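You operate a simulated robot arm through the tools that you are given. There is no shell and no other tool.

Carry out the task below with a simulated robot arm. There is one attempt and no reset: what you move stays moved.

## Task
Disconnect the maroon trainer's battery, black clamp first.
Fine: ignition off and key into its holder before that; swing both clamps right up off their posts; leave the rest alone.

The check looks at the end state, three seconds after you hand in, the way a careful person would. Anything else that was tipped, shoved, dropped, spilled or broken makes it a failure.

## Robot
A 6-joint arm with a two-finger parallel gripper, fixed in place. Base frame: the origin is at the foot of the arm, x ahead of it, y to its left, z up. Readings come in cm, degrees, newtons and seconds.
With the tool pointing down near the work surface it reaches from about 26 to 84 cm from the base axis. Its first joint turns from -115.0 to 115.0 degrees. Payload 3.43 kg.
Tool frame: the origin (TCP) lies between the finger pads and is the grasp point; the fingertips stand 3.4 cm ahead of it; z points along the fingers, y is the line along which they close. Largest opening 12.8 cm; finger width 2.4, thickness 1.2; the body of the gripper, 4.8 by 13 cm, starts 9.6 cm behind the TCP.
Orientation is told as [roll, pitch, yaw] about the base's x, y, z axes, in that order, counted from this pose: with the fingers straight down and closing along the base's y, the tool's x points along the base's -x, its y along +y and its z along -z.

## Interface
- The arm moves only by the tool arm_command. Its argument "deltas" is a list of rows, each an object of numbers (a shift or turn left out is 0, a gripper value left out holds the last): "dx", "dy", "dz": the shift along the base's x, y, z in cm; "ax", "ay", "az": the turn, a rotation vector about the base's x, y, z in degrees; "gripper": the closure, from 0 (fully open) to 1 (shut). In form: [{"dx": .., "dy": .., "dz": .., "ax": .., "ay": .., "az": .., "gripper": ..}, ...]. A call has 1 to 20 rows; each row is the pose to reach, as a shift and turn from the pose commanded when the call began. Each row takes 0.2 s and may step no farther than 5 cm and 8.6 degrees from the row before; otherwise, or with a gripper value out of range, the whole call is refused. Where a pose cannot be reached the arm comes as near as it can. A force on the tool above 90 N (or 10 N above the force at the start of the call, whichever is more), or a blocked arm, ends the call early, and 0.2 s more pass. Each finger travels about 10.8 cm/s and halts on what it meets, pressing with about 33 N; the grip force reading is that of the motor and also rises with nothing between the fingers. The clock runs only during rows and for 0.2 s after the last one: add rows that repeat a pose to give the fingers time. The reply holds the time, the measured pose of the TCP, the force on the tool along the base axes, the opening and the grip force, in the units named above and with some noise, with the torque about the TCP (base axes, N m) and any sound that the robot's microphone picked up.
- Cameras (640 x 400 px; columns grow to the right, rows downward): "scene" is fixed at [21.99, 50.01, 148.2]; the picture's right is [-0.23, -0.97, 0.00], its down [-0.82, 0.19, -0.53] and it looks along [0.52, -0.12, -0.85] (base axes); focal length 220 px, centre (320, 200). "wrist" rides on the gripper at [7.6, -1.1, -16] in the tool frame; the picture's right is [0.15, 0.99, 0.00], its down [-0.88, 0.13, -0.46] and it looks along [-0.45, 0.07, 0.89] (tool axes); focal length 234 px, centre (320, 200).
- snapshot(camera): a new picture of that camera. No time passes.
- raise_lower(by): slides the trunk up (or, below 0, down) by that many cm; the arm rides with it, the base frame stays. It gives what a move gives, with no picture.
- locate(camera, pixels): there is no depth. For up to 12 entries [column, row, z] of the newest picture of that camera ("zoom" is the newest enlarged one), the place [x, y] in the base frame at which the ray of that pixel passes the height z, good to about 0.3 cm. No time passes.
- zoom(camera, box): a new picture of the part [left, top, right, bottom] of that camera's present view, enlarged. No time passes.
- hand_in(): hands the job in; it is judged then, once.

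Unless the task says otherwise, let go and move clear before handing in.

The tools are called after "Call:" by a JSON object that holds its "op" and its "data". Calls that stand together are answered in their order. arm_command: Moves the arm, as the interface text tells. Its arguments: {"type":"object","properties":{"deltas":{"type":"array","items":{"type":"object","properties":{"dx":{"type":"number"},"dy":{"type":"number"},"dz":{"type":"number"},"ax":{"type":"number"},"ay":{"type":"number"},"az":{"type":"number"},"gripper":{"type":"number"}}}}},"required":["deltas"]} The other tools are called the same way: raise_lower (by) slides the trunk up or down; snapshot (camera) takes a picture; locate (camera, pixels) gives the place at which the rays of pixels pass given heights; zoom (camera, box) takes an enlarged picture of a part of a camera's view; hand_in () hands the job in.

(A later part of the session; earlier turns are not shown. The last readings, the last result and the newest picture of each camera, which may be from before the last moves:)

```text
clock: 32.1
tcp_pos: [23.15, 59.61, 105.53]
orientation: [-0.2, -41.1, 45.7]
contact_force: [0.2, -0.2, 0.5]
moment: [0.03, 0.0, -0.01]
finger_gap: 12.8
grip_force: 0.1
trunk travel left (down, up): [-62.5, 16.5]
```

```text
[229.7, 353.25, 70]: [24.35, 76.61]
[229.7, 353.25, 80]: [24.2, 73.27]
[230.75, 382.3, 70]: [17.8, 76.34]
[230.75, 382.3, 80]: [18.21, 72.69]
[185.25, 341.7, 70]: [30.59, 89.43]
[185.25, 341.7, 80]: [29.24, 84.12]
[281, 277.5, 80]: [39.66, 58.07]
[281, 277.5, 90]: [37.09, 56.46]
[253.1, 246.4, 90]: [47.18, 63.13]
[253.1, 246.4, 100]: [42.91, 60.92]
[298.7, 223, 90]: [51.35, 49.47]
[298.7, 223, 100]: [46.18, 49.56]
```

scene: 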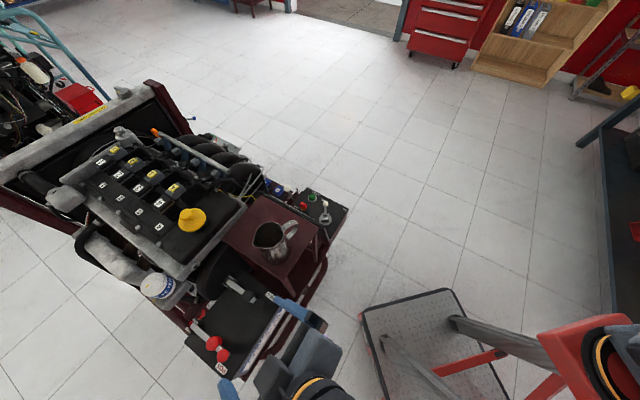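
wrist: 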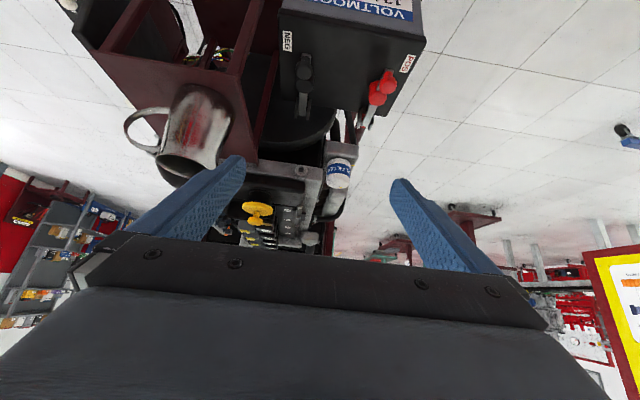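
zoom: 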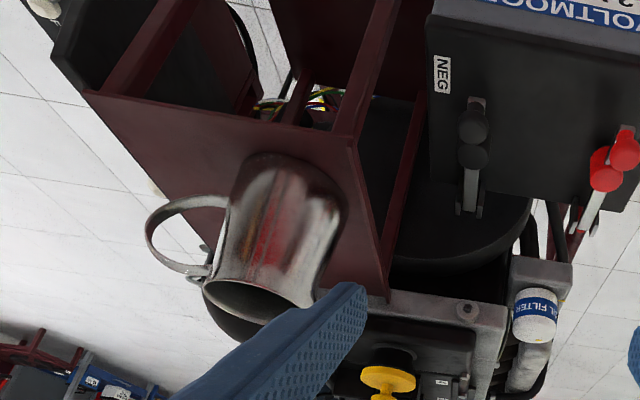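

The geometry is now consistent: the NEG ball is at (33.7, 65.1, 79.5) and its hinge near (43.4, 74.6, 75.8). The POS ball is at (24.1, 75.0, 79.4) and its hinge near (33.1, 84.2, 76). The tray edge is about 8.7 cm to the side of the NEG clamp, so a grip across the ball clears it. I'll move to a pre-grasp point on the tool axis.

Call:
{"op": "arm_command", "data": {"deltas": [{"dx": 1.5, "dy": 0.45, "dz": -4.1, "gripper": 0.3}, {"dx": 3.0, "dy": 0.9, "dz": -8.2, "gripper": 0.5}, {"dx": 4.5, "dy": 1.35, "dz": -12.3, "gripper": 0.53}, {"dx": 6.0, "dy": 1.8, "dz": -16.4, "gripper": 0.53}, {"dx": 7.3, "dy": 2.2, "dz": -20.0, "gripper": 0.53}, {"dx": 7.3, "dy": 2.2, "dz": -20.0, "gripper": 0.53}]}}

Call:
{"op": "snapshot", "data": {"camera": "wrist"}}

Call:
{"op": "snapshot", "data": {"camera": "scene"}}

```text
clock: 33.5
tcp_pos: [30.66, 61.82, 85.4]
orientation: [-0.2, -41.1, 45.7]
contact_force: [0.0, -0.5, 0.3]
moment: [0.03, -0.01, 0.0]
finger_gap: 6.01
grip_force: 0.1
trunk travel left (down, up): [-62.5, 16.5]
```

```text
taken
```

wrist: 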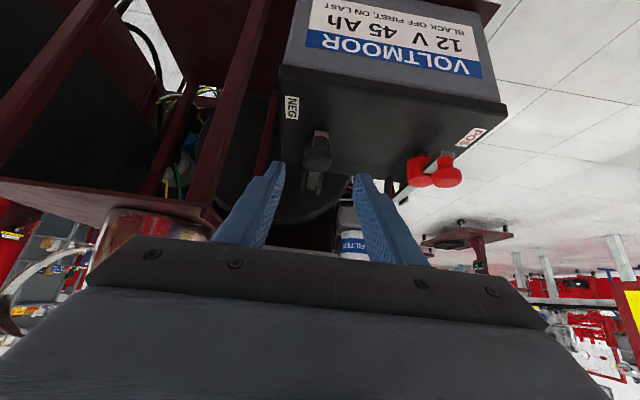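

```text
taken
```

scene: 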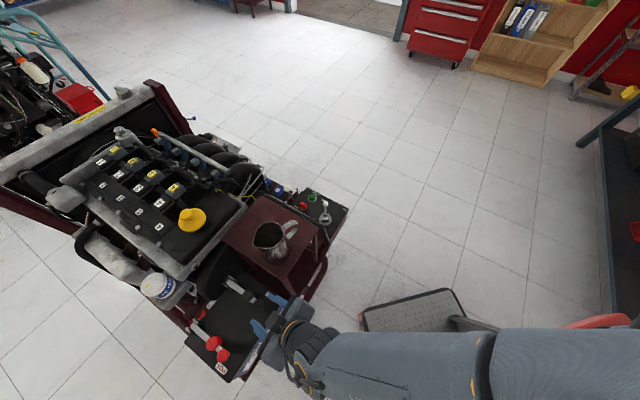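

The NEG ball at wrist (318,150) is between the open fingers. I'll zoom for its exact offset from the tool axis before advancing.

Call:
{"op": "zoom", "data": {"camera": "wrist", "box": [270, 110, 370, 200]}}

Call:
{"op": "zoom", "data": {"camera": "scene", "box": [230, 275, 290, 315]}}

```text
4.44 times, centred on (320, 155) of wrist
```

zoom: 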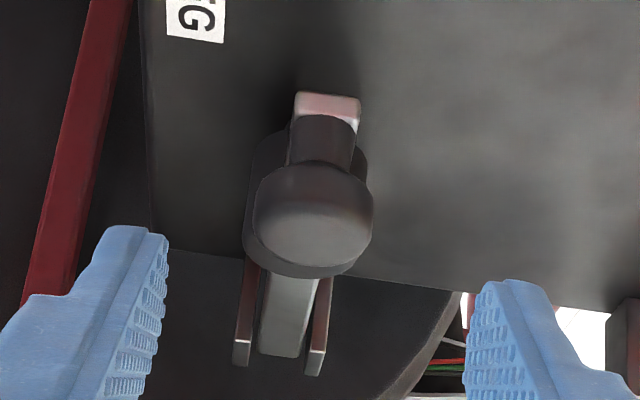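

```text
10.00 times, centred on (260, 295) of scene
```

zoom: 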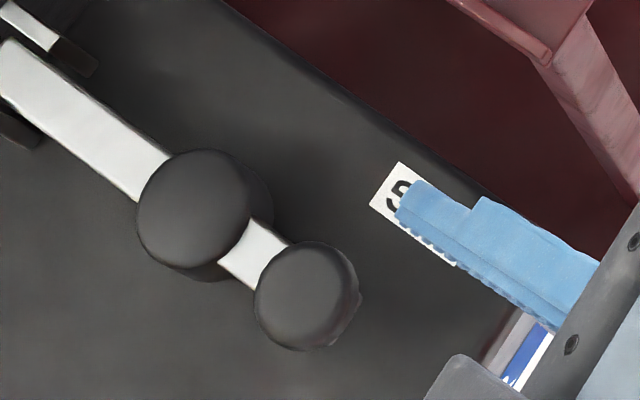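

The knob is a mushroom on a stem, about 2.75 cm across, within 0.5 cm of the tool axis. I'll advance along the axis with a small correction so the knob sits between the pads.

Call:
{"op": "arm_command", "data": {"deltas": [{"dx": 0.9, "dy": 0.8, "dz": -1.6}, {"dx": 1.75, "dy": 1.6, "dz": -3.2}, {"dx": 2.4, "dy": 2.2, "dz": -4.4}, {"dx": 2.58, "dy": 2.36, "dz": -4.72}]}}

Call:
{"op": "zoom", "data": {"camera": "wrist", "box": [260, 120, 380, 220]}}

Call:
{"op": "zoom", "data": {"camera": "scene", "box": [230, 275, 290, 315]}}

```text
clock: 34.5
tcp_pos: [33.07, 64.26, 80.86]
orientation: [-0.1, -41.2, 45.7]
contact_force: [-1.2, -1.0, -0.4]
moment: [-0.02, 0.03, 0.01]
finger_gap: 5.99
grip_force: 0.1
trunk travel left (down, up): [-62.5, 16.5]
```

```text
4.00 times, centred on (320, 170) of wrist
```

zoom: 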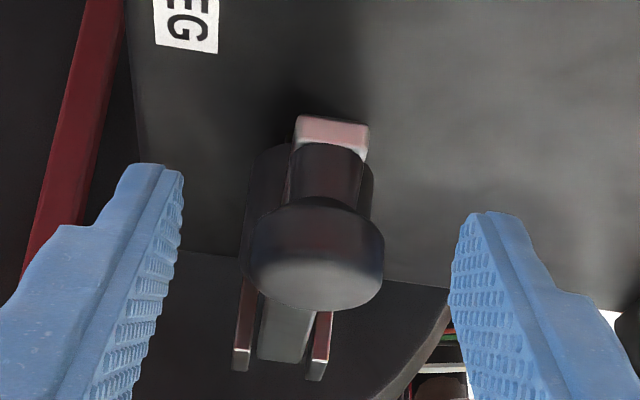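

```text
10.00 times, centred on (260, 295) of scene
```

zoom: 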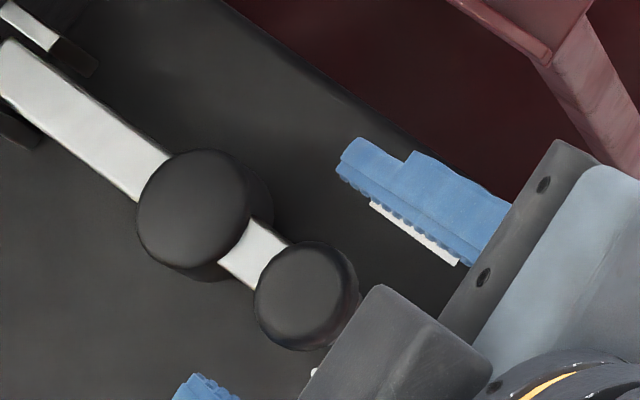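

The knob is centred between the pads (zoom x≈316 between 180 and 455), with the tips about 1 cm past it. I'll close.

Call:
{"op": "arm_command", "data": {"deltas": [{"gripper": 0.65}, {"gripper": 0.75}, {"gripper": 0.85}, {"gripper": 0.85}, {"gripper": 0.85}]}}

Call:
{"op": "zoom", "data": {"camera": "wrist", "box": [260, 120, 380, 220]}}

```text
clock: 35.8
tcp_pos: [33.1, 64.13, 80.78]
orientation: [-0.2, -41.1, 45.6]
contact_force: [3.3, -5.0, 0.6]
moment: [-0.1, -0.09, -0.07]
finger_gap: 2.69
grip_force: 44.9
trunk travel left (down, up): [-62.5, 16.5]
```

```text
4.00 times, centred on (320, 170) of wrist
```

zoom: 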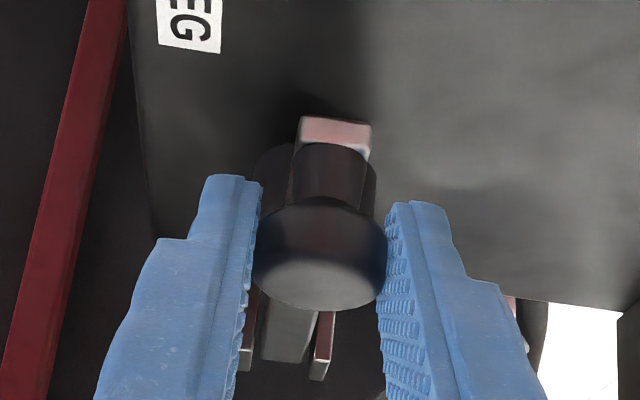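

The knob is gripped (gap 2.69 cm, 45 N). I'll begin lifting along the arc about the hinge, first 10°, and watch the forces.

Call:
{"op": "arm_command", "data": {"deltas": [{"dx": 0.12, "dy": 0.12, "dz": 0.55, "gripper": 0.95}, {"dx": 0.26, "dy": 0.27, "dz": 1.09, "gripper": 0.95}, {"dx": 0.42, "dy": 0.43, "dz": 1.62}, {"dx": 0.585, "dy": 0.6, "dz": 2.15}]}}

Call:
{"op": "zoom", "data": {"camera": "wrist", "box": [260, 110, 380, 220]}}

Call:
{"op": "zoom", "data": {"camera": "scene", "box": [220, 265, 290, 315]}}

```text
clock: 36.8
tcp_pos: [33.63, 64.74, 82.88]
orientation: [-0.2, -41.1, 45.8]
contact_force: [-4.3, -24.8, -4.8]
moment: [-1.23, 0.88, -0.16]
finger_gap: 2.71
grip_force: 45.1
trunk travel left (down, up): [-62.5, 16.5]
```

```text
3.64 times, centred on (320, 165) of wrist
```

zoom: 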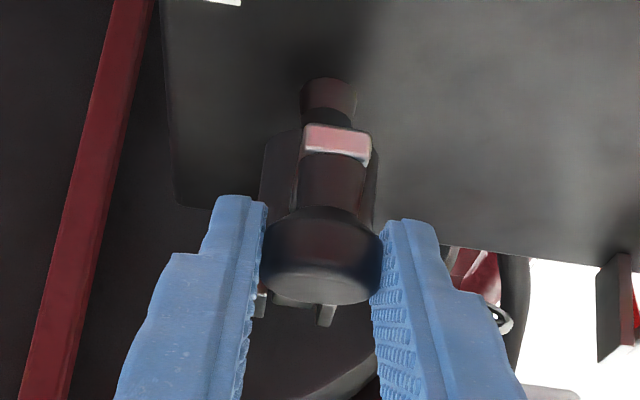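

```text
8.00 times, centred on (255, 290) of scene
```

zoom: 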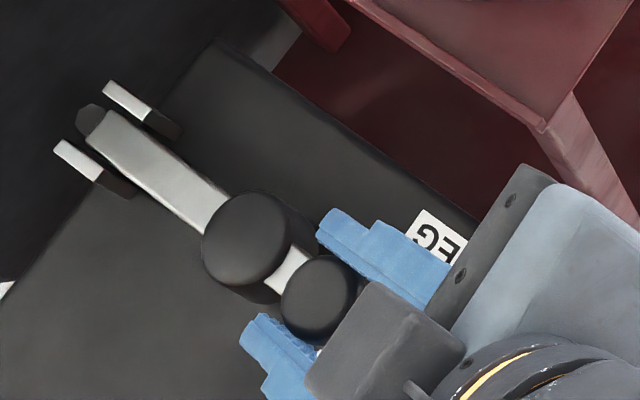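

The clamp lifts and the post is now visible beneath it (zoom (328,95)). The force is mainly 21 N toward −u, so my arc leans slightly too far forward; I'll correct it and go on to about 20°.

Call:
{"op": "arm_command", "data": {"deltas": [{"dx": 0.16, "dy": -0.01, "dz": 0.53}, {"dx": 0.34, "dy": 0.18, "dz": 1.04}, {"dx": 0.54, "dy": 0.38, "dz": 1.53}, {"dx": 0.75, "dy": 0.6, "dz": 2.01}]}}

Call:
{"op": "zoom", "data": {"camera": "wrist", "box": [260, 110, 380, 220]}}

Call:
{"op": "zoom", "data": {"camera": "scene", "box": [220, 265, 290, 315]}}

```text
clock: 37.8
tcp_pos: [34.31, 65.51, 85.09]
orientation: [-0.2, -41.1, 45.7]
contact_force: [-3.6, -11.8, -6.2]
moment: [-1.1, 0.93, -0.1]
finger_gap: 2.66
grip_force: 45.1
trunk travel left (down, up): [-62.5, 16.5]
```

```text
3.64 times, centred on (320, 165) of wrist
```

zoom: 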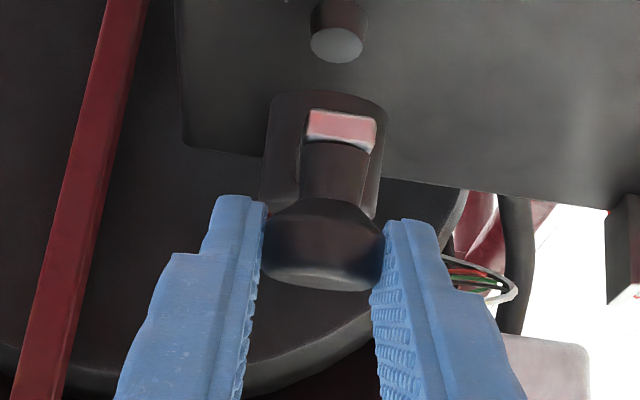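

```text
8.00 times, centred on (255, 290) of scene
```

zoom: 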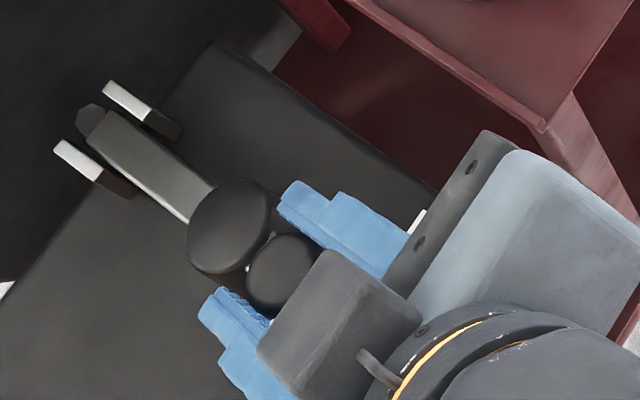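

Forces have dropped (about 14 N in total) and the clamp is about 20° up. I'll continue to about 35°.

Call:
{"op": "arm_command", "data": {"deltas": [{"dx": 0.23, "dy": 0.24, "dz": 0.47}, {"dx": 0.47, "dy": 0.48, "dz": 0.93}, {"dx": 0.72, "dy": 0.74, "dz": 1.37}, {"dx": 0.98, "dy": 1.01, "dz": 1.79}, {"dx": 1.26, "dy": 1.3, "dz": 2.19}, {"dx": 1.55, "dy": 1.6, "dz": 2.58}]}}

Call:
{"op": "zoom", "data": {"camera": "wrist", "box": [260, 110, 380, 220]}}

Call:
{"op": "zoom", "data": {"camera": "scene", "box": [220, 250, 300, 310]}}

```text
clock: 39.1
tcp_pos: [36.02, 67.04, 87.61]
orientation: [-0.2, -41.2, 45.8]
contact_force: [-9.2, -11.9, 1.2]
moment: [-1.05, 0.98, 0.01]
finger_gap: 2.71
grip_force: 45.0
trunk travel left (down, up): [-62.5, 16.5]
```

```text
3.64 times, centred on (320, 165) of wrist
```

zoom: 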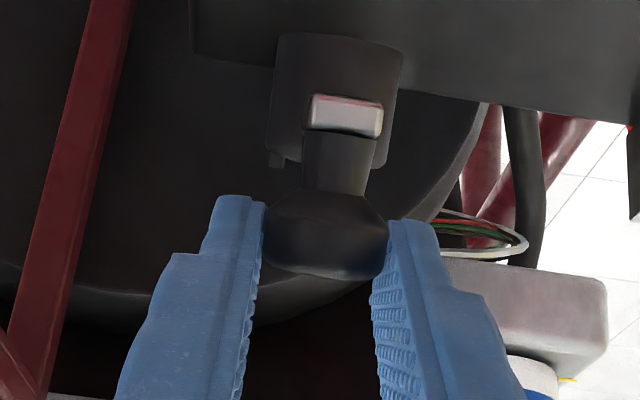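

```text
6.67 times, centred on (260, 280) of scene
```

zoom: 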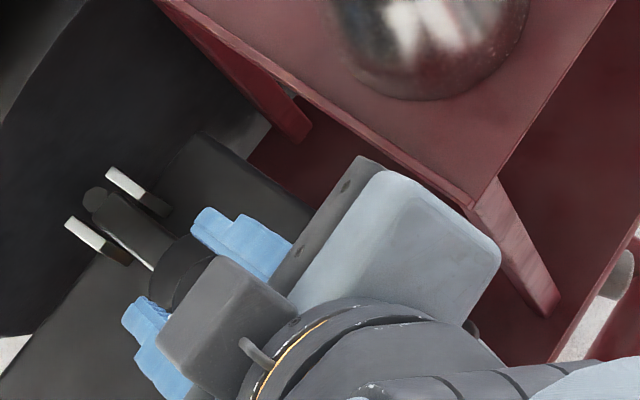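

The clamp is about 35° up with modest force. The force shows the true arc is a bit wider, so I'll add a little height and continue to about 50°.

Call:
{"op": "arm_command", "data": {"deltas": [{"dx": 0.29, "dy": 0.3, "dz": 0.72}, {"dx": 0.61, "dy": 0.62, "dz": 1.09}, {"dx": 0.93, "dy": 0.96, "dz": 1.44}, {"dx": 1.28, "dy": 1.31, "dz": 1.77}, {"dx": 1.62, "dy": 1.67, "dz": 2.08}, {"dx": 1.98, "dy": 2.04, "dz": 2.37}]}}

Call:
{"op": "zoom", "data": {"camera": "wrist", "box": [240, 80, 400, 240]}}

Call:
{"op": "zoom", "data": {"camera": "scene", "box": [210, 220, 306, 300]}}

```text
clock: 40.5
tcp_pos: [37.93, 68.91, 90.13]
orientation: [-0.1, -41.2, 45.8]
contact_force: [-5.9, -11.2, 4.7]
moment: [-0.78, 0.68, -0.03]
finger_gap: 2.5
grip_force: 45.0
trunk travel left (down, up): [-62.5, 16.5]
```

```text
2.50 times, centred on (320, 160) of wrist
```

zoom: 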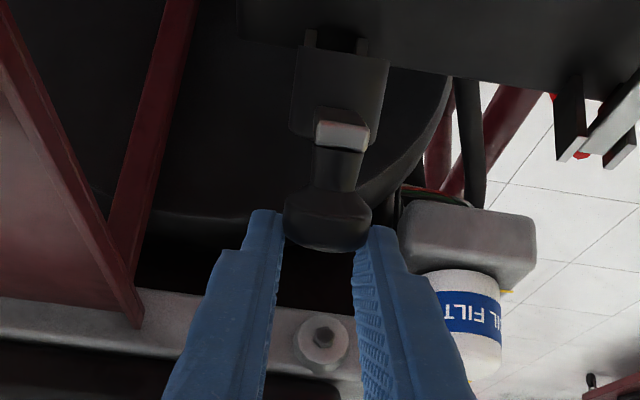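

```text
5.00 times, centred on (258, 260) of scene
```

zoom: 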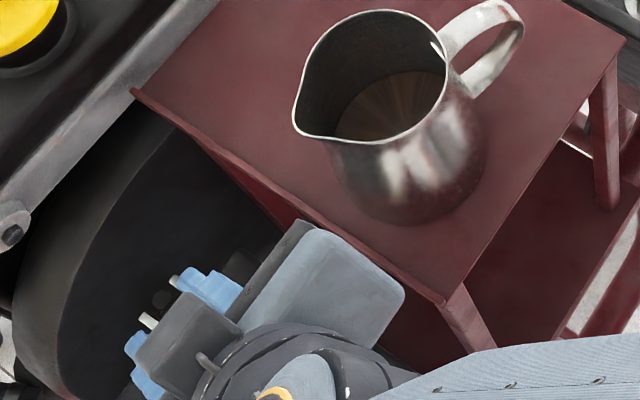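

The knob has slipped toward the edge of the pads (gap now 2.50 cm). I'll release slightly to see whether the clamp holds its own position before re-gripping.

Call:
{"op": "arm_command", "data": {"deltas": [{"gripper": 0.78}, {"gripper": 0.7}, {"gripper": 0.66}, {"gripper": 0.66}]}}

Call:
{"op": "zoom", "data": {"camera": "wrist", "box": [240, 80, 400, 240]}}

```text
clock: 41.5
tcp_pos: [37.93, 69.05, 89.94]
orientation: [-0.2, -41.1, 45.7]
contact_force: [0.2, 0.1, -0.4]
moment: [-0.03, 0.01, 0.03]
finger_gap: 4.34
grip_force: 0.0
trunk travel left (down, up): [-62.5, 16.5]
```

```text
2.50 times, centred on (320, 160) of wrist
```

zoom: 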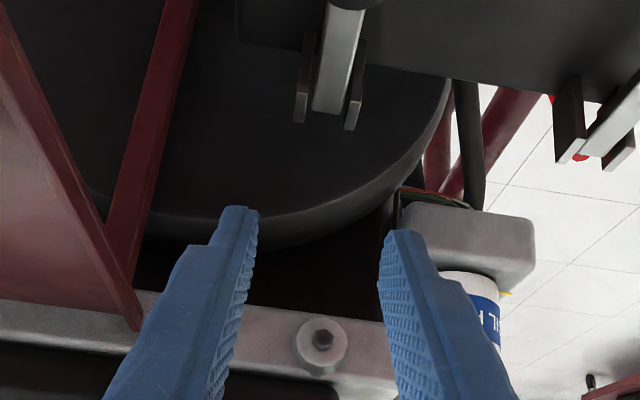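

The clamp fell back onto its post when released, so the hinge has little friction and it must be pushed past vertical. A finger under the strap's free end will give a positive push. I'll back off to a safe place and turn the tool horizontal.

Call:
{"op": "arm_command", "data": {"deltas": [{"dx": -0.8, "dy": -0.8, "dz": 3.0}, {"dx": -3.0, "dy": -3.0, "dz": 6}, {"dx": -6, "dy": -6, "dz": 8}, {"dx": -9, "dy": -9, "dz": 10}, {"dx": -12, "dy": -11, "dz": 12}, {"dx": -15.5, "dy": -12, "dz": 14}, {"dx": -17, "dy": -13, "dz": 15}]}}

Call:
{"op": "snapshot", "data": {"camera": "scene"}}

```text
clock: 43.1
tcp_pos: [20.93, 56.09, 104.88]
orientation: [-0.2, -41.0, 45.9]
contact_force: [0.7, 0.8, -0.4]
moment: [0.0, 0.02, -0.02]
finger_gap: 4.36
grip_force: 0.2
trunk travel left (down, up): [-62.5, 16.5]
```

```text
taken
```

scene: 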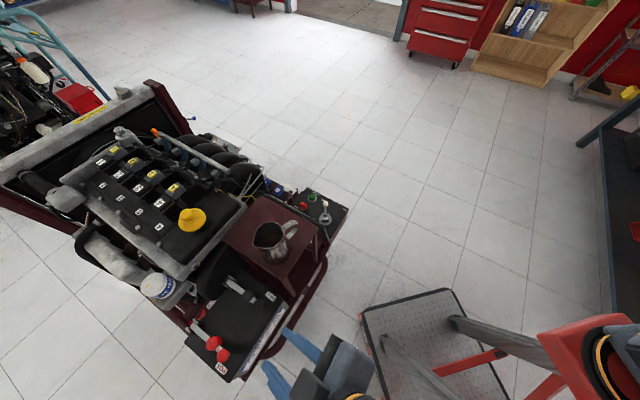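

All is undisturbed. I'll tilt the tool further toward horizontal in two stages, checking after each.

Call:
{"op": "arm_command", "data": {"deltas": [{"dx": 1, "dy": 1, "dz": 1.5, "ax": 5.7, "ay": -5.6}, {"dx": 2, "dy": 2, "dz": 3, "ax": 11.4, "ay": -11.2}, {"dx": 3, "dy": 3, "dz": 4.5, "ax": 17.2, "ay": -16.8}, {"dx": 3, "dy": 3, "dz": 4.5, "ax": 17.2, "ay": -16.8}]}}

Call:
{"op": "snapshot", "data": {"camera": "scene"}}

```text
clock: 44.1
tcp_pos: [23.95, 59.15, 109.27]
orientation: [-0.2, -65.2, 45.8]
contact_force: [-0.3, -0.1, -0.3]
moment: [0.02, -0.01, 0.0]
finger_gap: 4.35
grip_force: 0.0
trunk travel left (down, up): [-62.5, 16.5]
```

```text
taken
```

scene: 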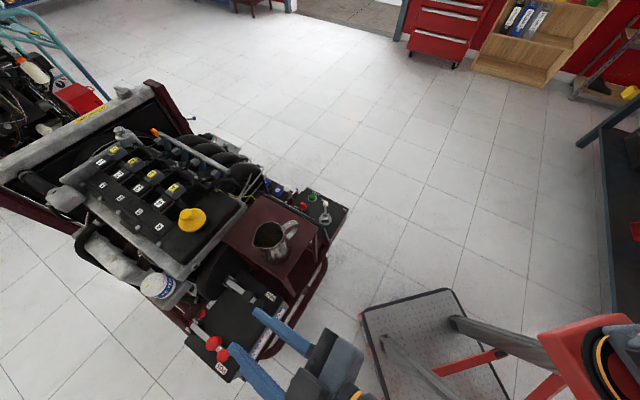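

The tool is now 65° from vertical with no trouble. I'll complete the turn to horizontal.

Call:
{"op": "arm_command", "data": {"deltas": [{"dx": 0.5, "dy": 0.5, "dz": 0.5, "ax": 5.9, "ay": -5.76}, {"dx": 1, "dy": 1, "dz": 1, "ax": 11.8, "ay": -11.5}, {"dx": 1.5, "dy": 1.5, "dz": 1.5, "ax": 17.75, "ay": -17.3}, {"dx": 1.5, "dy": 1.5, "dz": 1.5, "ax": 17.75, "ay": -17.3}]}}

Call:
{"op": "snapshot", "data": {"camera": "wrist"}}

```text
clock: 45.1
tcp_pos: [25.55, 60.56, 111.2]
orientation: [142.8, -89.6, -97.3]
contact_force: [-0.2, -0.9, 0.0]
moment: [0.03, 0.03, -0.02]
finger_gap: 4.35
grip_force: 0.0
trunk travel left (down, up): [-62.5, 16.5]
```

```text
taken
```

wrist: 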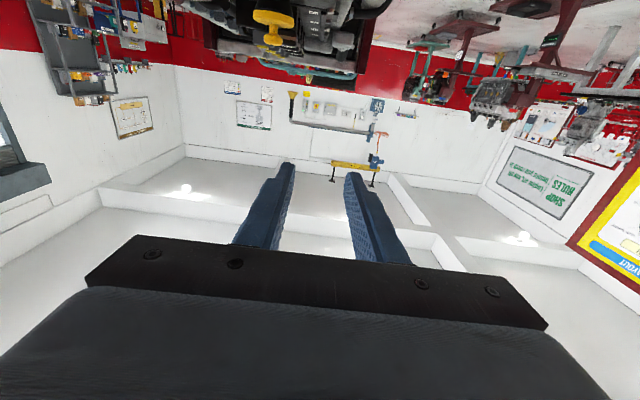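

The tool is horizontal. Next I'll roll it 90° about its own axis, in two halves, so one finger becomes the lower one with the camera away from the jug.

Call:
{"op": "arm_command", "data": {"deltas": [{"ax": 5.7, "ay": 5.85}, {"ax": 11.4, "ay": 11.7}, {"ax": 17.1, "ay": 17.55}, {"ax": 22.8, "ay": 23.4}, {"ax": 28.5, "ay": 29.2}, {"ax": 31.4, "ay": 32.2}, {"ax": 31.4, "ay": 32.2}]}}

Call:
{"op": "snapshot", "data": {"camera": "scene"}}

```text
clock: 46.8
tcp_pos: [20.95, 66.01, 125.56]
orientation: [81.7, -51.4, -40.9]
contact_force: [0.5, 0.9, -0.7]
moment: [0.04, 0.03, 0.03]
finger_gap: 4.34
grip_force: 0.0
out of reach, approached as far as the arm can: row 2, 3, 4, 5, 6, 7
trunk travel left (down, up): [-62.5, 16.5]
```

```text
taken
```

scene: 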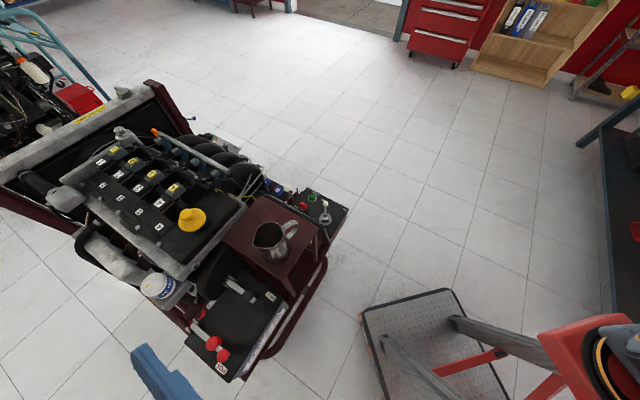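

The arm can't roll that way (joint limit); nothing was touched. I'll roll back and use the unrolled horizontal tool instead: the fingers will fork around the strap and stem, under the knob's head, which gives a positive lift.

Call:
{"op": "arm_command", "data": {"deltas": [{"ax": -2.9, "ay": -3.0}, {"ax": -8.6, "ay": -8.8}, {"ax": -14.3, "ay": -14.6}, {"ax": -20.0, "ay": -20.5}, {"ax": -25.7, "ay": -26.3}, {"ax": -31.4, "ay": -32.2}, {"ax": -31.4, "ay": -32.2}, {"ax": -31.4, "ay": -32.2}]}}

Call:
{"op": "snapshot", "data": {"camera": "scene"}}

Call:
{"op": "snapshot", "data": {"camera": "wrist"}}

```text
clock: 48.5
tcp_pos: [20.95, 66.08, 125.19]
orientation: [-78.8, -83.2, 118.5]
contact_force: [0.7, -0.2, 0.5]
moment: [0.0, -0.01, -0.01]
finger_gap: 4.37
grip_force: 0.0
trunk travel left (down, up): [-62.5, 16.5]
```

```text
taken
```

scene: 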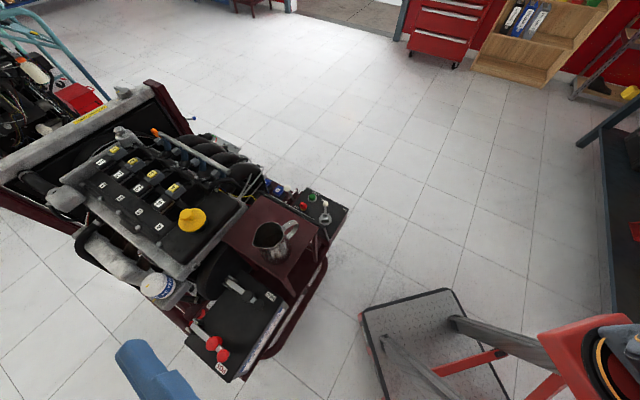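

```text
taken
```

wrist: 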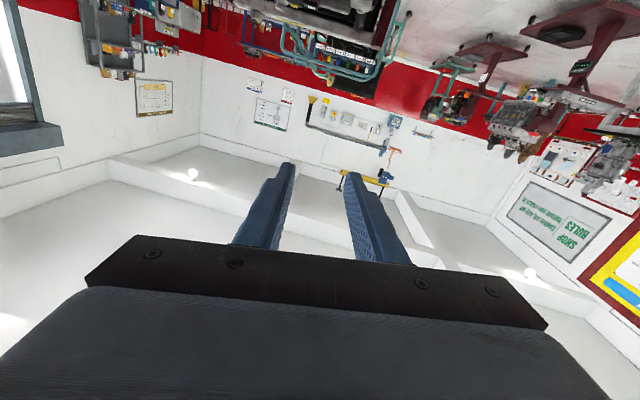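

The arm stays at (21, 66.1, 125.2), horizontal but about 6° off in heading and roll. I'll correct the orientation while moving back toward a better place.

Call:
{"op": "arm_command", "data": {"deltas": [{"dx": 1.0, "dy": -1.0, "dz": -3, "ax": 2.6, "ay": 2.1, "az": 3.0}, {"dx": 2.0, "dy": -2.0, "dz": -6, "ax": 5.2, "ay": 4.3, "az": 6.1}, {"dx": 3.0, "dy": -3.0, "dz": -9, "ax": 5.2, "ay": 4.3, "az": 6.1}, {"dx": 3.0, "dy": -3.0, "dz": -9, "ax": 5.2, "ay": 4.3, "az": 6.1}]}}

```text
clock: 49.5
tcp_pos: [23.98, 63.11, 116.07]
orientation: [9.8, -89.0, 36.3]
contact_force: [0.1, -0.3, 0.4]
moment: [0.0, 0.02, 0.04]
finger_gap: 4.33
grip_force: 0.2
trunk travel left (down, up): [-62.5, 16.5]
```

The orientation is now horizontal at heading ≈46°. I'll pitch the fingers down 15° and check.

Call:
{"op": "arm_command", "data": {"deltas": [{"dz": -2, "ax": -5.2, "ay": 5.1}, {"dz": -4, "ax": -9.9, "ay": 9.65}, {"dz": -4, "ax": -9.9, "ay": 9.65}]}}

Call:
{"op": "snapshot", "data": {"camera": "wrist"}}

Call:
{"op": "snapshot", "data": {"camera": "scene"}}

```text
clock: 50.4
tcp_pos: [24.07, 63.04, 112.09]
orientation: [0.8, -75.2, 45.1]
contact_force: [-0.2, 0.2, 0.2]
moment: [0.01, 0.02, -0.03]
finger_gap: 4.35
grip_force: 0.2
trunk travel left (down, up): [-62.5, 16.5]
```

```text
taken
```

wrist: 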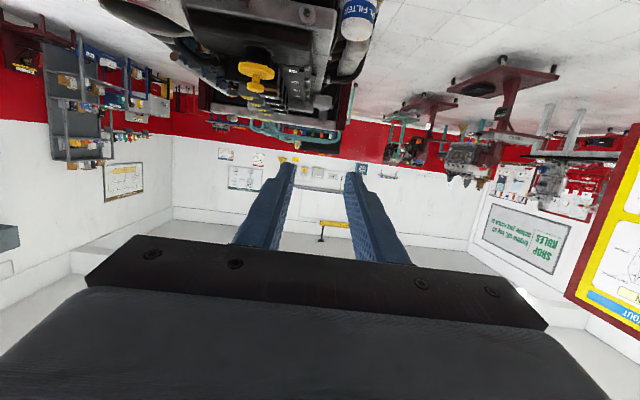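

```text
taken
```

scene: 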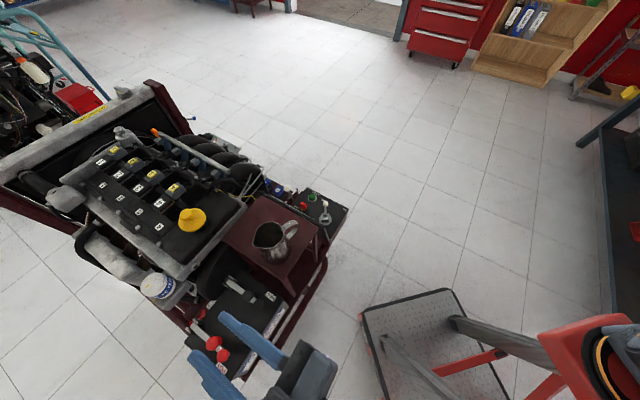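

Orientation is now [0.8, −75.2, 45.1] and holding. Before descending in front of the battery, I'll check the frame rails on that side, since the camera hangs below the gripper.

Call:
{"op": "zoom", "data": {"camera": "scene", "box": [200, 230, 360, 390]}}

Call:
{"op": "locate", "data": {"camera": "scene", "pixels": [[300, 312, 50], [300, 312, 70], [325, 265, 50], [325, 265, 70], [270, 355, 50], [270, 355, 70], [258.75, 304.95, 79.5], [222.7, 355.7, 79.5]]}}

```text
2.50 times, centred on (280, 310) of scene
```

zoom: 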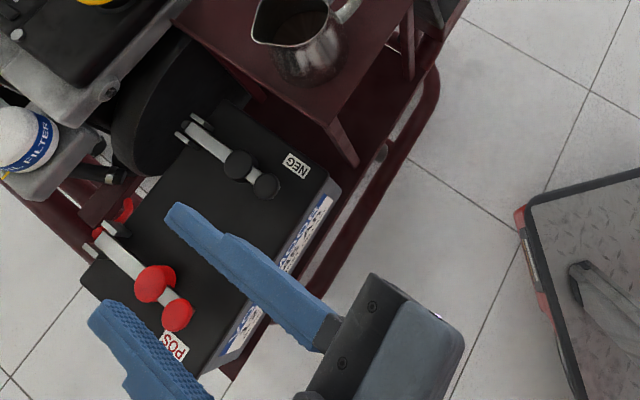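

```text
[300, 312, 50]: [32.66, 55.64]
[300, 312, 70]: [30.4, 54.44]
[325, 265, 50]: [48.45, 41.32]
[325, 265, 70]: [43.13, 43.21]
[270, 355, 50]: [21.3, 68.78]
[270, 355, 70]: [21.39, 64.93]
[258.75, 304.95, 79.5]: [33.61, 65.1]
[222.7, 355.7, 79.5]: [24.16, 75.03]
```

The loop rail lies low (z ≲ 60), well under the gripper's camera. I'll move back off the battery and descend in front of it for a level side view of the NEG knob, strap and battery top.

Call:
{"op": "arm_command", "data": {"deltas": [{"dx": 0.6, "dy": -3.2, "dz": -3}, {"dx": 1.3, "dy": -6.5, "dz": -6, "az": 0.6}, {"dx": 1.3, "dy": -6.5, "dz": -10.5, "az": 0.6}, {"dx": 1.3, "dy": -6.5, "dz": -15, "az": 0.6}, {"dx": 1.3, "dy": -6.5, "dz": -19.5, "az": 0.6}, {"dx": 1.3, "dy": -6.5, "dz": -24, "az": 0.6}, {"dx": 1.3, "dy": -6.5, "dz": -28, "az": 0.6}, {"dx": 1.3, "dy": -6.5, "dz": -28, "az": 0.6}]}}

Call:
{"op": "snapshot", "data": {"camera": "wrist"}}

Call:
{"op": "snapshot", "data": {"camera": "scene"}}

```text
clock: 52.1
tcp_pos: [25.04, 61.03, 87.06]
orientation: [-9.4, -74.2, 54.6]
contact_force: [-0.3, 0.2, 1.0]
moment: [-0.03, -0.02, 0.04]
finger_gap: 4.35
grip_force: 0.1
out of reach, approached as far as the arm can: row 5, 6, 7, 8
trunk travel left (down, up): [-62.5, 16.5]
```

```text
taken
```

wrist: 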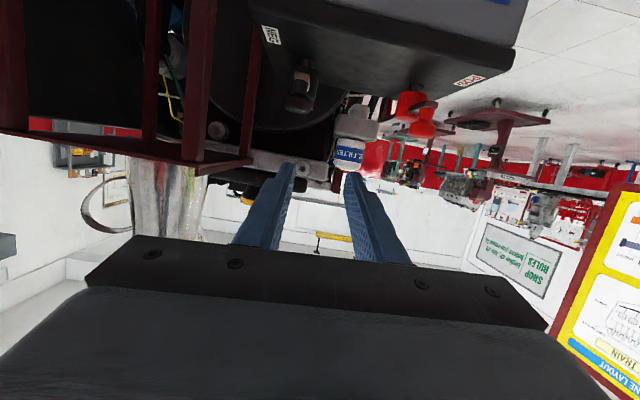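

```text
taken
```

scene: 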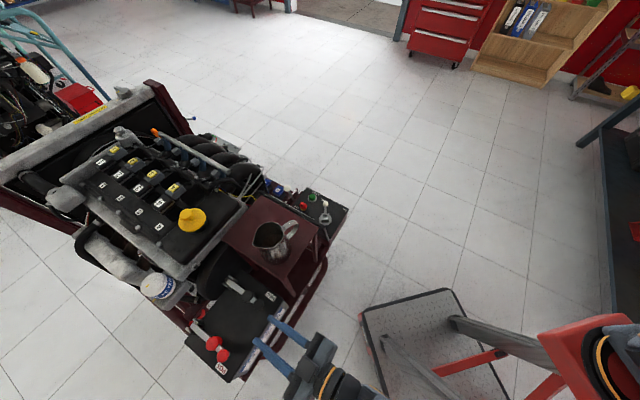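

The arm can't get that low and close at this trunk height; it stopped at (25, 61, 87) in free space. I'll rise to a comfortable posture aligned with the NEG clamp and then lower the trunk instead.

Call:
{"op": "arm_command", "data": {"deltas": [{"dz": 4}, {"dz": 8.5, "ax": 0.8, "ay": 0.8, "az": 0.3}, {"dx": 0.8, "dy": -1.5, "dz": 12.5, "ax": 1.7, "ay": 1.7, "az": 0.4}, {"dx": 1.7, "dy": -3.1, "dz": 16, "ax": 1.7, "ay": 1.7, "az": 0.4}, {"dx": 1.7, "dy": -3.1, "dz": 18, "ax": 1.7, "ay": 1.7, "az": 0.4}, {"dx": 1.7, "dy": -3.1, "dz": 18, "ax": 1.7, "ay": 1.7, "az": 0.4}]}}

```text
clock: 53.5
tcp_pos: [26.85, 57.74, 104.95]
orientation: [-0.6, -74.4, 46.5]
contact_force: [1.6, -0.6, 0.0]
moment: [-0.03, -0.01, -0.04]
finger_gap: 4.37
grip_force: 0.0
trunk travel left (down, up): [-62.5, 16.5]
```

Posture is good: [−0.6, −74.4, 46.5] at (26.9, 57.7, 105). I'll lower the trunk 20 cm, which brings the fingers to z≈85, still above the knob.

Call:
{"op": "raise_lower", "data": {"by": -20}}

Call:
{"op": "snapshot", "data": {"camera": "wrist"}}

Call:
{"op": "snapshot", "data": {"camera": "scene"}}

```text
clock: 55.4
tcp_pos: [32.95, 55.46, 87.13]
orientation: [-0.7, -76.1, 40.7]
contact_force: [-77.8, -55.8, 42.0]
moment: [0.83, -1.6, -1.76]
finger_gap: 3.98
grip_force: 0.0
trunk travel left (down, up): [-43.5, 35.5]
stopped: the force on the tool passed its limit at 110 N (the readings are from after the stop); the commanded pose is now the measured one
```

```text
taken
```

wrist: 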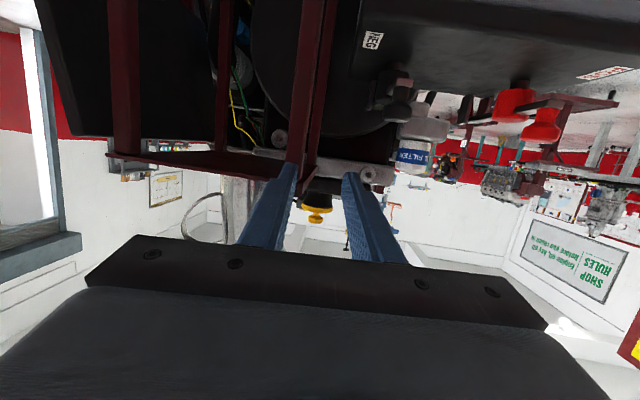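

```text
taken
```

scene: 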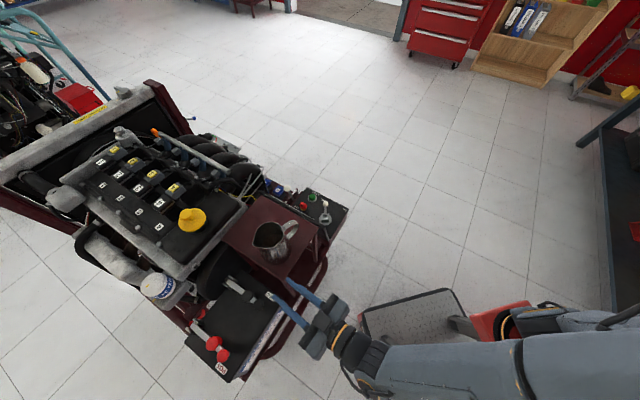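

The trunk move swung the arm sideways: the TCP is at (33, 55.5, 87.1) and the +n fingertip is pressing the tray's corner (reading −78, −56, +42 N). The jug still stands. I'll ease straight back off it at once.

Call:
{"op": "arm_command", "data": {"deltas": [{"dx": -0.6, "dy": -0.6, "dz": 0.3}, {"dx": -1.3, "dy": -1.3, "dz": 0.6}]}}

Call:
{"op": "snapshot", "data": {"camera": "wrist"}}

Call:
{"op": "snapshot", "data": {"camera": "scene"}}

```text
clock: 56.0
tcp_pos: [33.38, 53.93, 87.24]
orientation: [-0.6, -75.5, 39.0]
contact_force: [0.4, 0.4, -0.7]
moment: [-0.02, -0.01, 0.01]
finger_gap: 4.35
grip_force: 0.0
trunk travel left (down, up): [-43.5, 35.5]
```

```text
taken
```

wrist: 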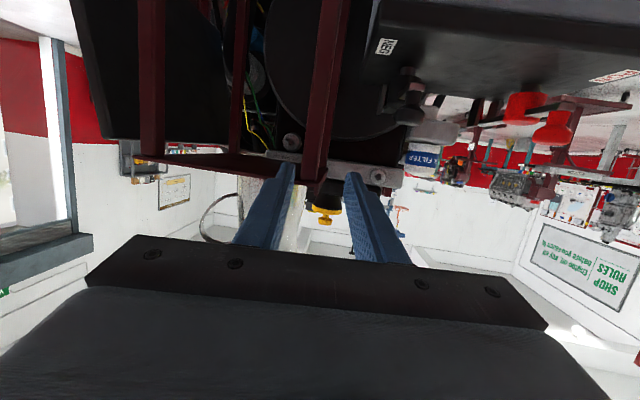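

```text
taken
```

scene: 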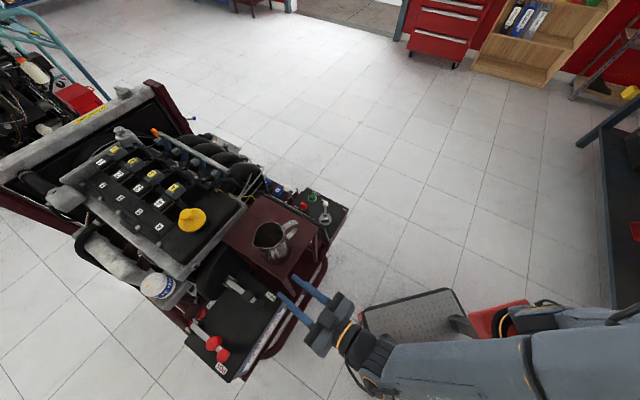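

The contact is gone (0.4 N) and the tray, jug and battery look unmoved. The arm didn't quite follow, so I'll test a small pure −x step to see whether it tracks.

Call:
{"op": "arm_command", "data": {"deltas": [{"dx": -1.0}, {"dx": -2.0}, {"dx": -2.0}]}}

```text
clock: 57.0
tcp_pos: [33.75, 53.12, 87.43]
orientation: [-0.6, -75.6, 36.6]
contact_force: [-0.7, -0.1, -0.2]
moment: [0.03, 0.04, 0.0]
finger_gap: 4.35
grip_force: 0.0
trunk travel left (down, up): [-43.5, 35.5]
stopped in row 3: the arm was blocked; the commanded pose is now the measured one
```

Commanding −x moved it the wrong way and reported "blocked", so an upper link is fouling something at this lowered trunk height, not the tool. The tool is clear of the tray, so I'll raise the trunk back.

Call:
{"op": "raise_lower", "data": {"by": 8}}

Call:
{"op": "snapshot", "data": {"camera": "scene"}}

```text
clock: 58.2
tcp_pos: [33.44, 53.32, 95.54]
orientation: [-0.3, -75.7, 36.7]
contact_force: [0.1, -0.4, 0.3]
moment: [0.0, -0.03, 0.02]
finger_gap: 4.35
grip_force: 0.1
trunk travel left (down, up): [-51.5, 27.5]
```

```text
taken
```

scene: 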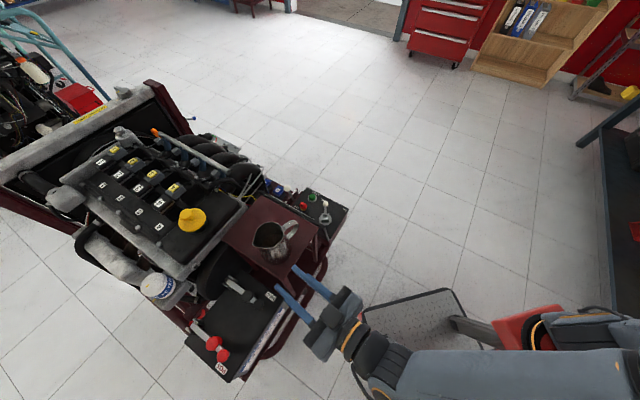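

That raised cleanly. Measuring my earlier close-ups again, the strap spans z≈76.8–77.4 and the battery top is ≈74, so closed fingertips at the earlier 41° tilt can scoop under the strap's free end. I'll raise the trunk fully back first.

Call:
{"op": "raise_lower", "data": {"by": 11}}

Call:
{"op": "arm_command", "data": {"deltas": [{"dx": -2, "dy": 0.8, "az": 2}, {"dx": -4, "dy": 1.6, "az": 4}, {"dx": -6, "dy": 2.4, "az": 6}, {"dx": -8, "dy": 3.2, "az": 8.5}, {"dx": -8, "dy": 3.2, "az": 9.2}]}}

```text
clock: 59.6
tcp_pos: [33.35, 53.22, 106.56]
orientation: [-0.3, -75.8, 36.7]
contact_force: [0.0, 0.4, 0.1]
moment: [-0.03, 0.01, 0.03]
finger_gap: 4.32
grip_force: 0.1
trunk travel left (down, up): [-62.5, 16.5]
```

```text
clock: 60.8
tcp_pos: [26.66, 56.07, 108.16]
orientation: [4.2, -76.9, 40.2]
contact_force: [0.2, -0.6, -0.5]
moment: [-0.01, -0.01, 0.0]
finger_gap: 4.34
grip_force: 0.0
trunk travel left (down, up): [-62.5, 16.5]
```

The trunk is back and the arm is free. I'll now return the tool to the 41° tilt.

Call:
{"op": "arm_command", "data": {"deltas": [{"dx": -0.5, "dy": 0.5, "ax": -5.0, "ay": 4.9}, {"dx": -1.0, "dy": 1.0, "ax": -10, "ay": 9.8}, {"dx": -1.5, "dy": 1.5, "ax": -15, "ay": 14.6}, {"dx": -2, "dy": 2, "ax": -20, "ay": 19.5}, {"dx": -2.5, "dy": 2.5, "ax": -25, "ay": 24.4}, {"dx": -2.5, "dy": 2.5, "ax": -25, "ay": 24.4}]}}

Call:
{"op": "snapshot", "data": {"camera": "wrist"}}

Call:
{"op": "snapshot", "data": {"camera": "scene"}}

```text
clock: 62.2
tcp_pos: [22.93, 58.99, 106.87]
orientation: [0.1, -40.9, 45.6]
contact_force: [0.1, -0.2, 0.0]
moment: [0.02, -0.01, 0.0]
finger_gap: 4.35
grip_force: 0.0
trunk travel left (down, up): [-62.5, 16.5]
```

```text
taken
```

wrist: 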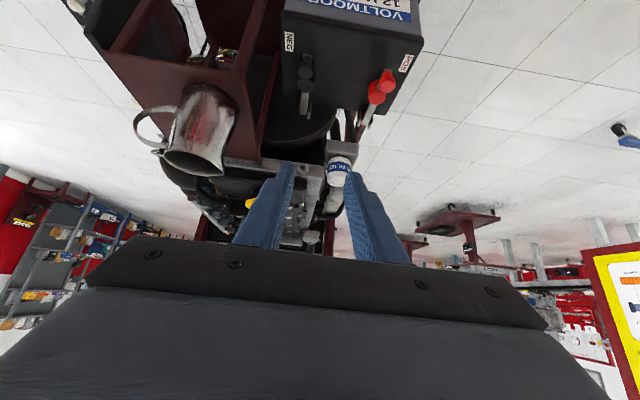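

```text
taken
```

scene: 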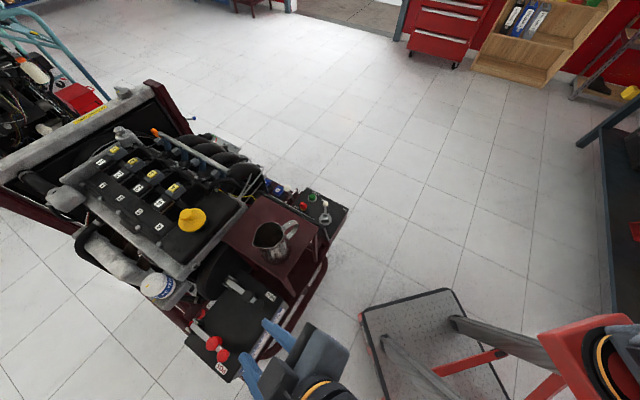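

The tool is back at [0.1, −40.9, 45.6]. I'll compare the trainer, jug and clamps with the earlier scene zoom to see whether that contact with the tray shifted anything.

Call:
{"op": "zoom", "data": {"camera": "scene", "box": [170, 250, 330, 390]}}

Call:
{"op": "zoom", "data": {"camera": "scene", "box": [140, 200, 340, 325]}}

Call:
{"op": "zoom", "data": {"camera": "scene", "box": [280, 180, 360, 230]}}

```text
2.86 times, centred on (250, 320) of scene
```

zoom: 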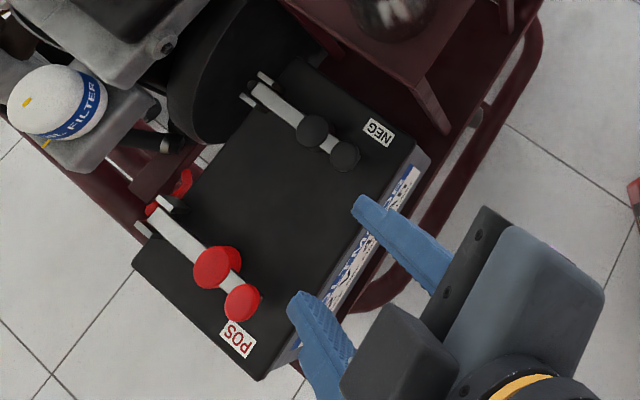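

```text
3.20 times, centred on (240, 262) of scene
```

zoom: 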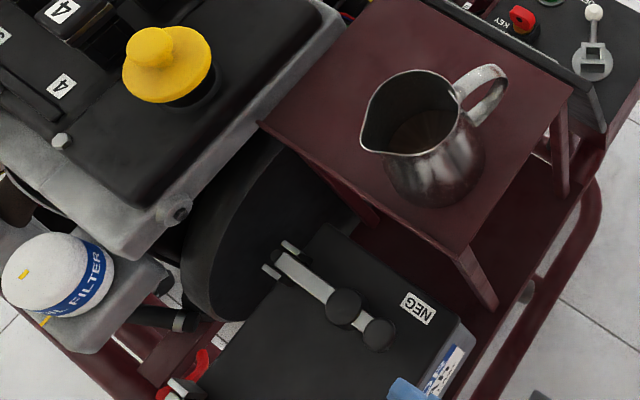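

```text
8.00 times, centred on (320, 205) of scene
```

zoom: 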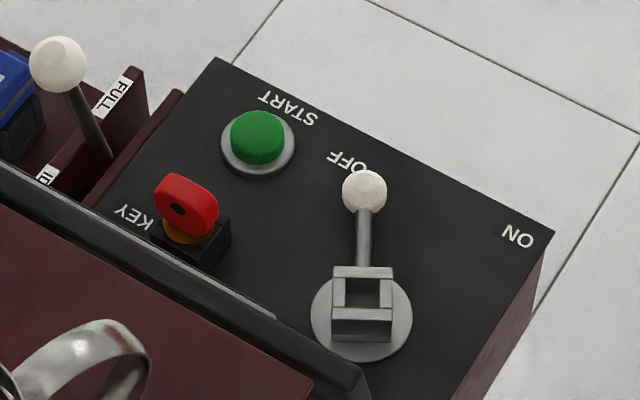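

Nothing has shifted; the jug, clamps, key and lever are all where they were. I'll close the fingers and come down just in front of the NEG strap's free end, in stages.

Call:
{"op": "arm_command", "data": {"deltas": [{"dx": 1.5, "dy": 0.5, "dz": -3.8, "gripper": 1}, {"dx": 3.0, "dy": 1.0, "dz": -7.6, "gripper": 1}, {"dx": 4.5, "dy": 1.5, "dz": -11.4, "gripper": 1}, {"dx": 6.0, "dy": 2.0, "dz": -15.2, "gripper": 1}, {"dx": 7.2, "dy": 2.5, "dz": -19, "gripper": 1}, {"dx": 7.2, "dy": 2.5, "dz": -20, "gripper": 1}]}}

Call:
{"op": "zoom", "data": {"camera": "wrist", "box": [250, 90, 390, 230]}}

```text
clock: 63.6
tcp_pos: [29.93, 61.61, 86.53]
orientation: [-0.1, -40.8, 45.7]
contact_force: [-0.6, 0.6, 0.0]
moment: [0.05, 0.05, 0.01]
finger_gap: 0.0
grip_force: 33.0
trunk travel left (down, up): [-62.5, 16.5]
```

```text
2.86 times, centred on (320, 160) of wrist
```

zoom: 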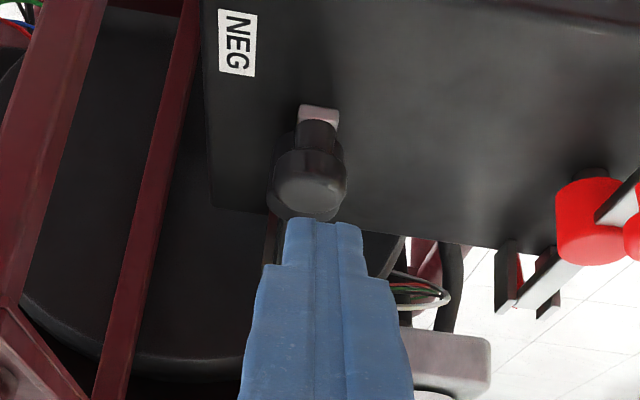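

The arm tracks well here. The knob sits about 0.45 cm to one side of the fingertip's line, so I'll correct that while lowering in front of the strap end.

Call:
{"op": "arm_command", "data": {"deltas": [{"dx": 0.2, "dy": -0.2, "dz": -2}, {"dx": 0.36, "dy": -0.35, "dz": -4}, {"dx": 0.36, "dy": -0.35, "dz": -6}, {"dx": 0.36, "dy": -0.35, "dz": -6.5}]}}

Call:
{"op": "zoom", "data": {"camera": "wrist", "box": [260, 90, 380, 210]}}

Call:
{"op": "zoom", "data": {"camera": "scene", "box": [225, 275, 295, 330]}}

```text
clock: 64.6
tcp_pos: [30.43, 61.25, 80.18]
orientation: [-0.1, -40.8, 45.7]
contact_force: [0.6, 0.5, 0.7]
moment: [-0.03, -0.03, -0.02]
finger_gap: 0.01
grip_force: 33.2
trunk travel left (down, up): [-62.5, 16.5]
```

```text
3.33 times, centred on (320, 150) of wrist
```

zoom: 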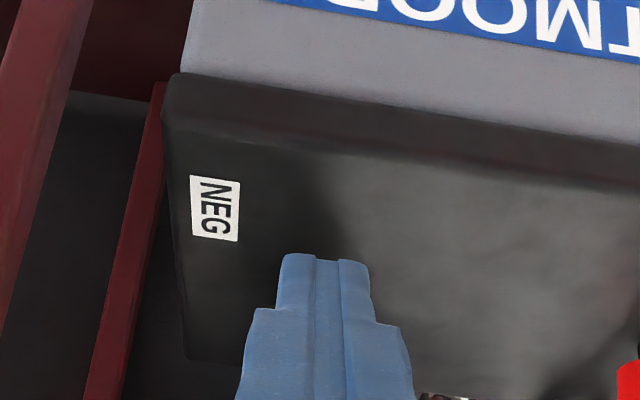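

```text
7.27 times, centred on (260, 302) of scene
```

zoom: 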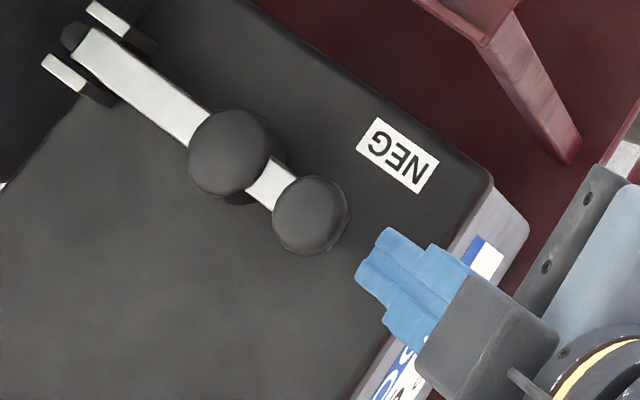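

The fingertip is in line with the strap (scene zoom: tip (377,258), knob (310,215)). I'll lower it to just above the battery top, watching for contact.

Call:
{"op": "arm_command", "data": {"deltas": [{"dz": -1.0}, {"dz": -1.8}, {"dz": -2.3}]}}

Call:
{"op": "zoom", "data": {"camera": "scene", "box": [235, 285, 285, 325]}}

Call:
{"op": "zoom", "data": {"camera": "wrist", "box": [260, 90, 380, 210]}}

```text
clock: 65.4
tcp_pos: [30.34, 61.19, 77.9]
orientation: [-0.1, -40.8, 45.7]
contact_force: [-0.1, 0.2, 0.7]
moment: [-0.01, 0.01, 0.0]
finger_gap: 0.0
grip_force: 33.0
trunk travel left (down, up): [-62.5, 16.5]
```

```text
10.00 times, centred on (260, 305) of scene
```

zoom: 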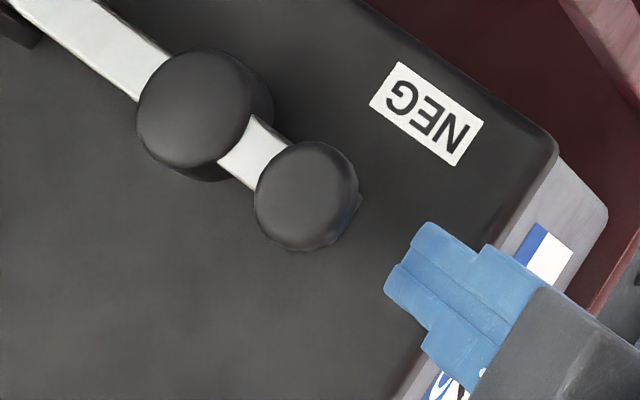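

```text
3.33 times, centred on (320, 150) of wrist
```

zoom: 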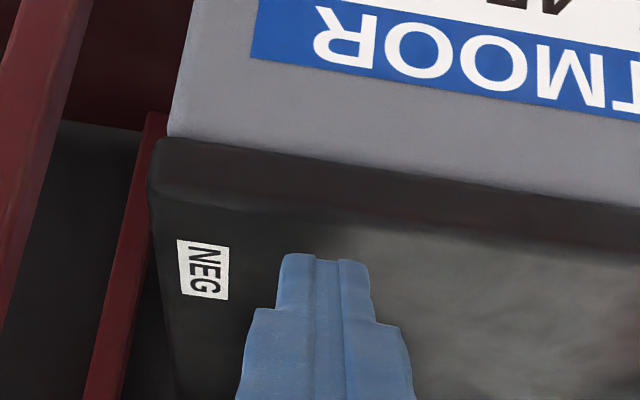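

No contact, and the tip is just above the battery top and in line with the strap. I'll slide forward under the strap's end until I feel it.

Call:
{"op": "arm_command", "data": {"deltas": [{"dx": 0.35, "dy": 0.36}, {"dx": 0.7, "dy": 0.72}, {"dx": 0.98, "dy": 1.0}]}}

Call:
{"op": "zoom", "data": {"camera": "scene", "box": [235, 285, 285, 325]}}

```text
clock: 66.2
tcp_pos: [31.34, 62.15, 77.72]
orientation: [-0.1, -40.9, 45.7]
contact_force: [-0.2, -0.2, -0.6]
moment: [-0.02, 0.01, 0.03]
finger_gap: 0.0
grip_force: 31.9
trunk travel left (down, up): [-62.5, 16.5]
```

```text
10.00 times, centred on (260, 305) of scene
```

zoom: 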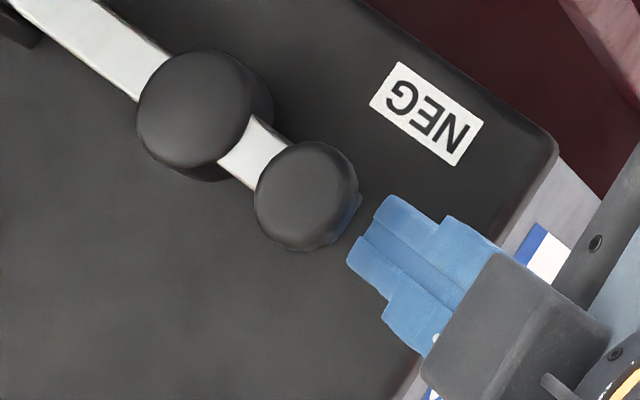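

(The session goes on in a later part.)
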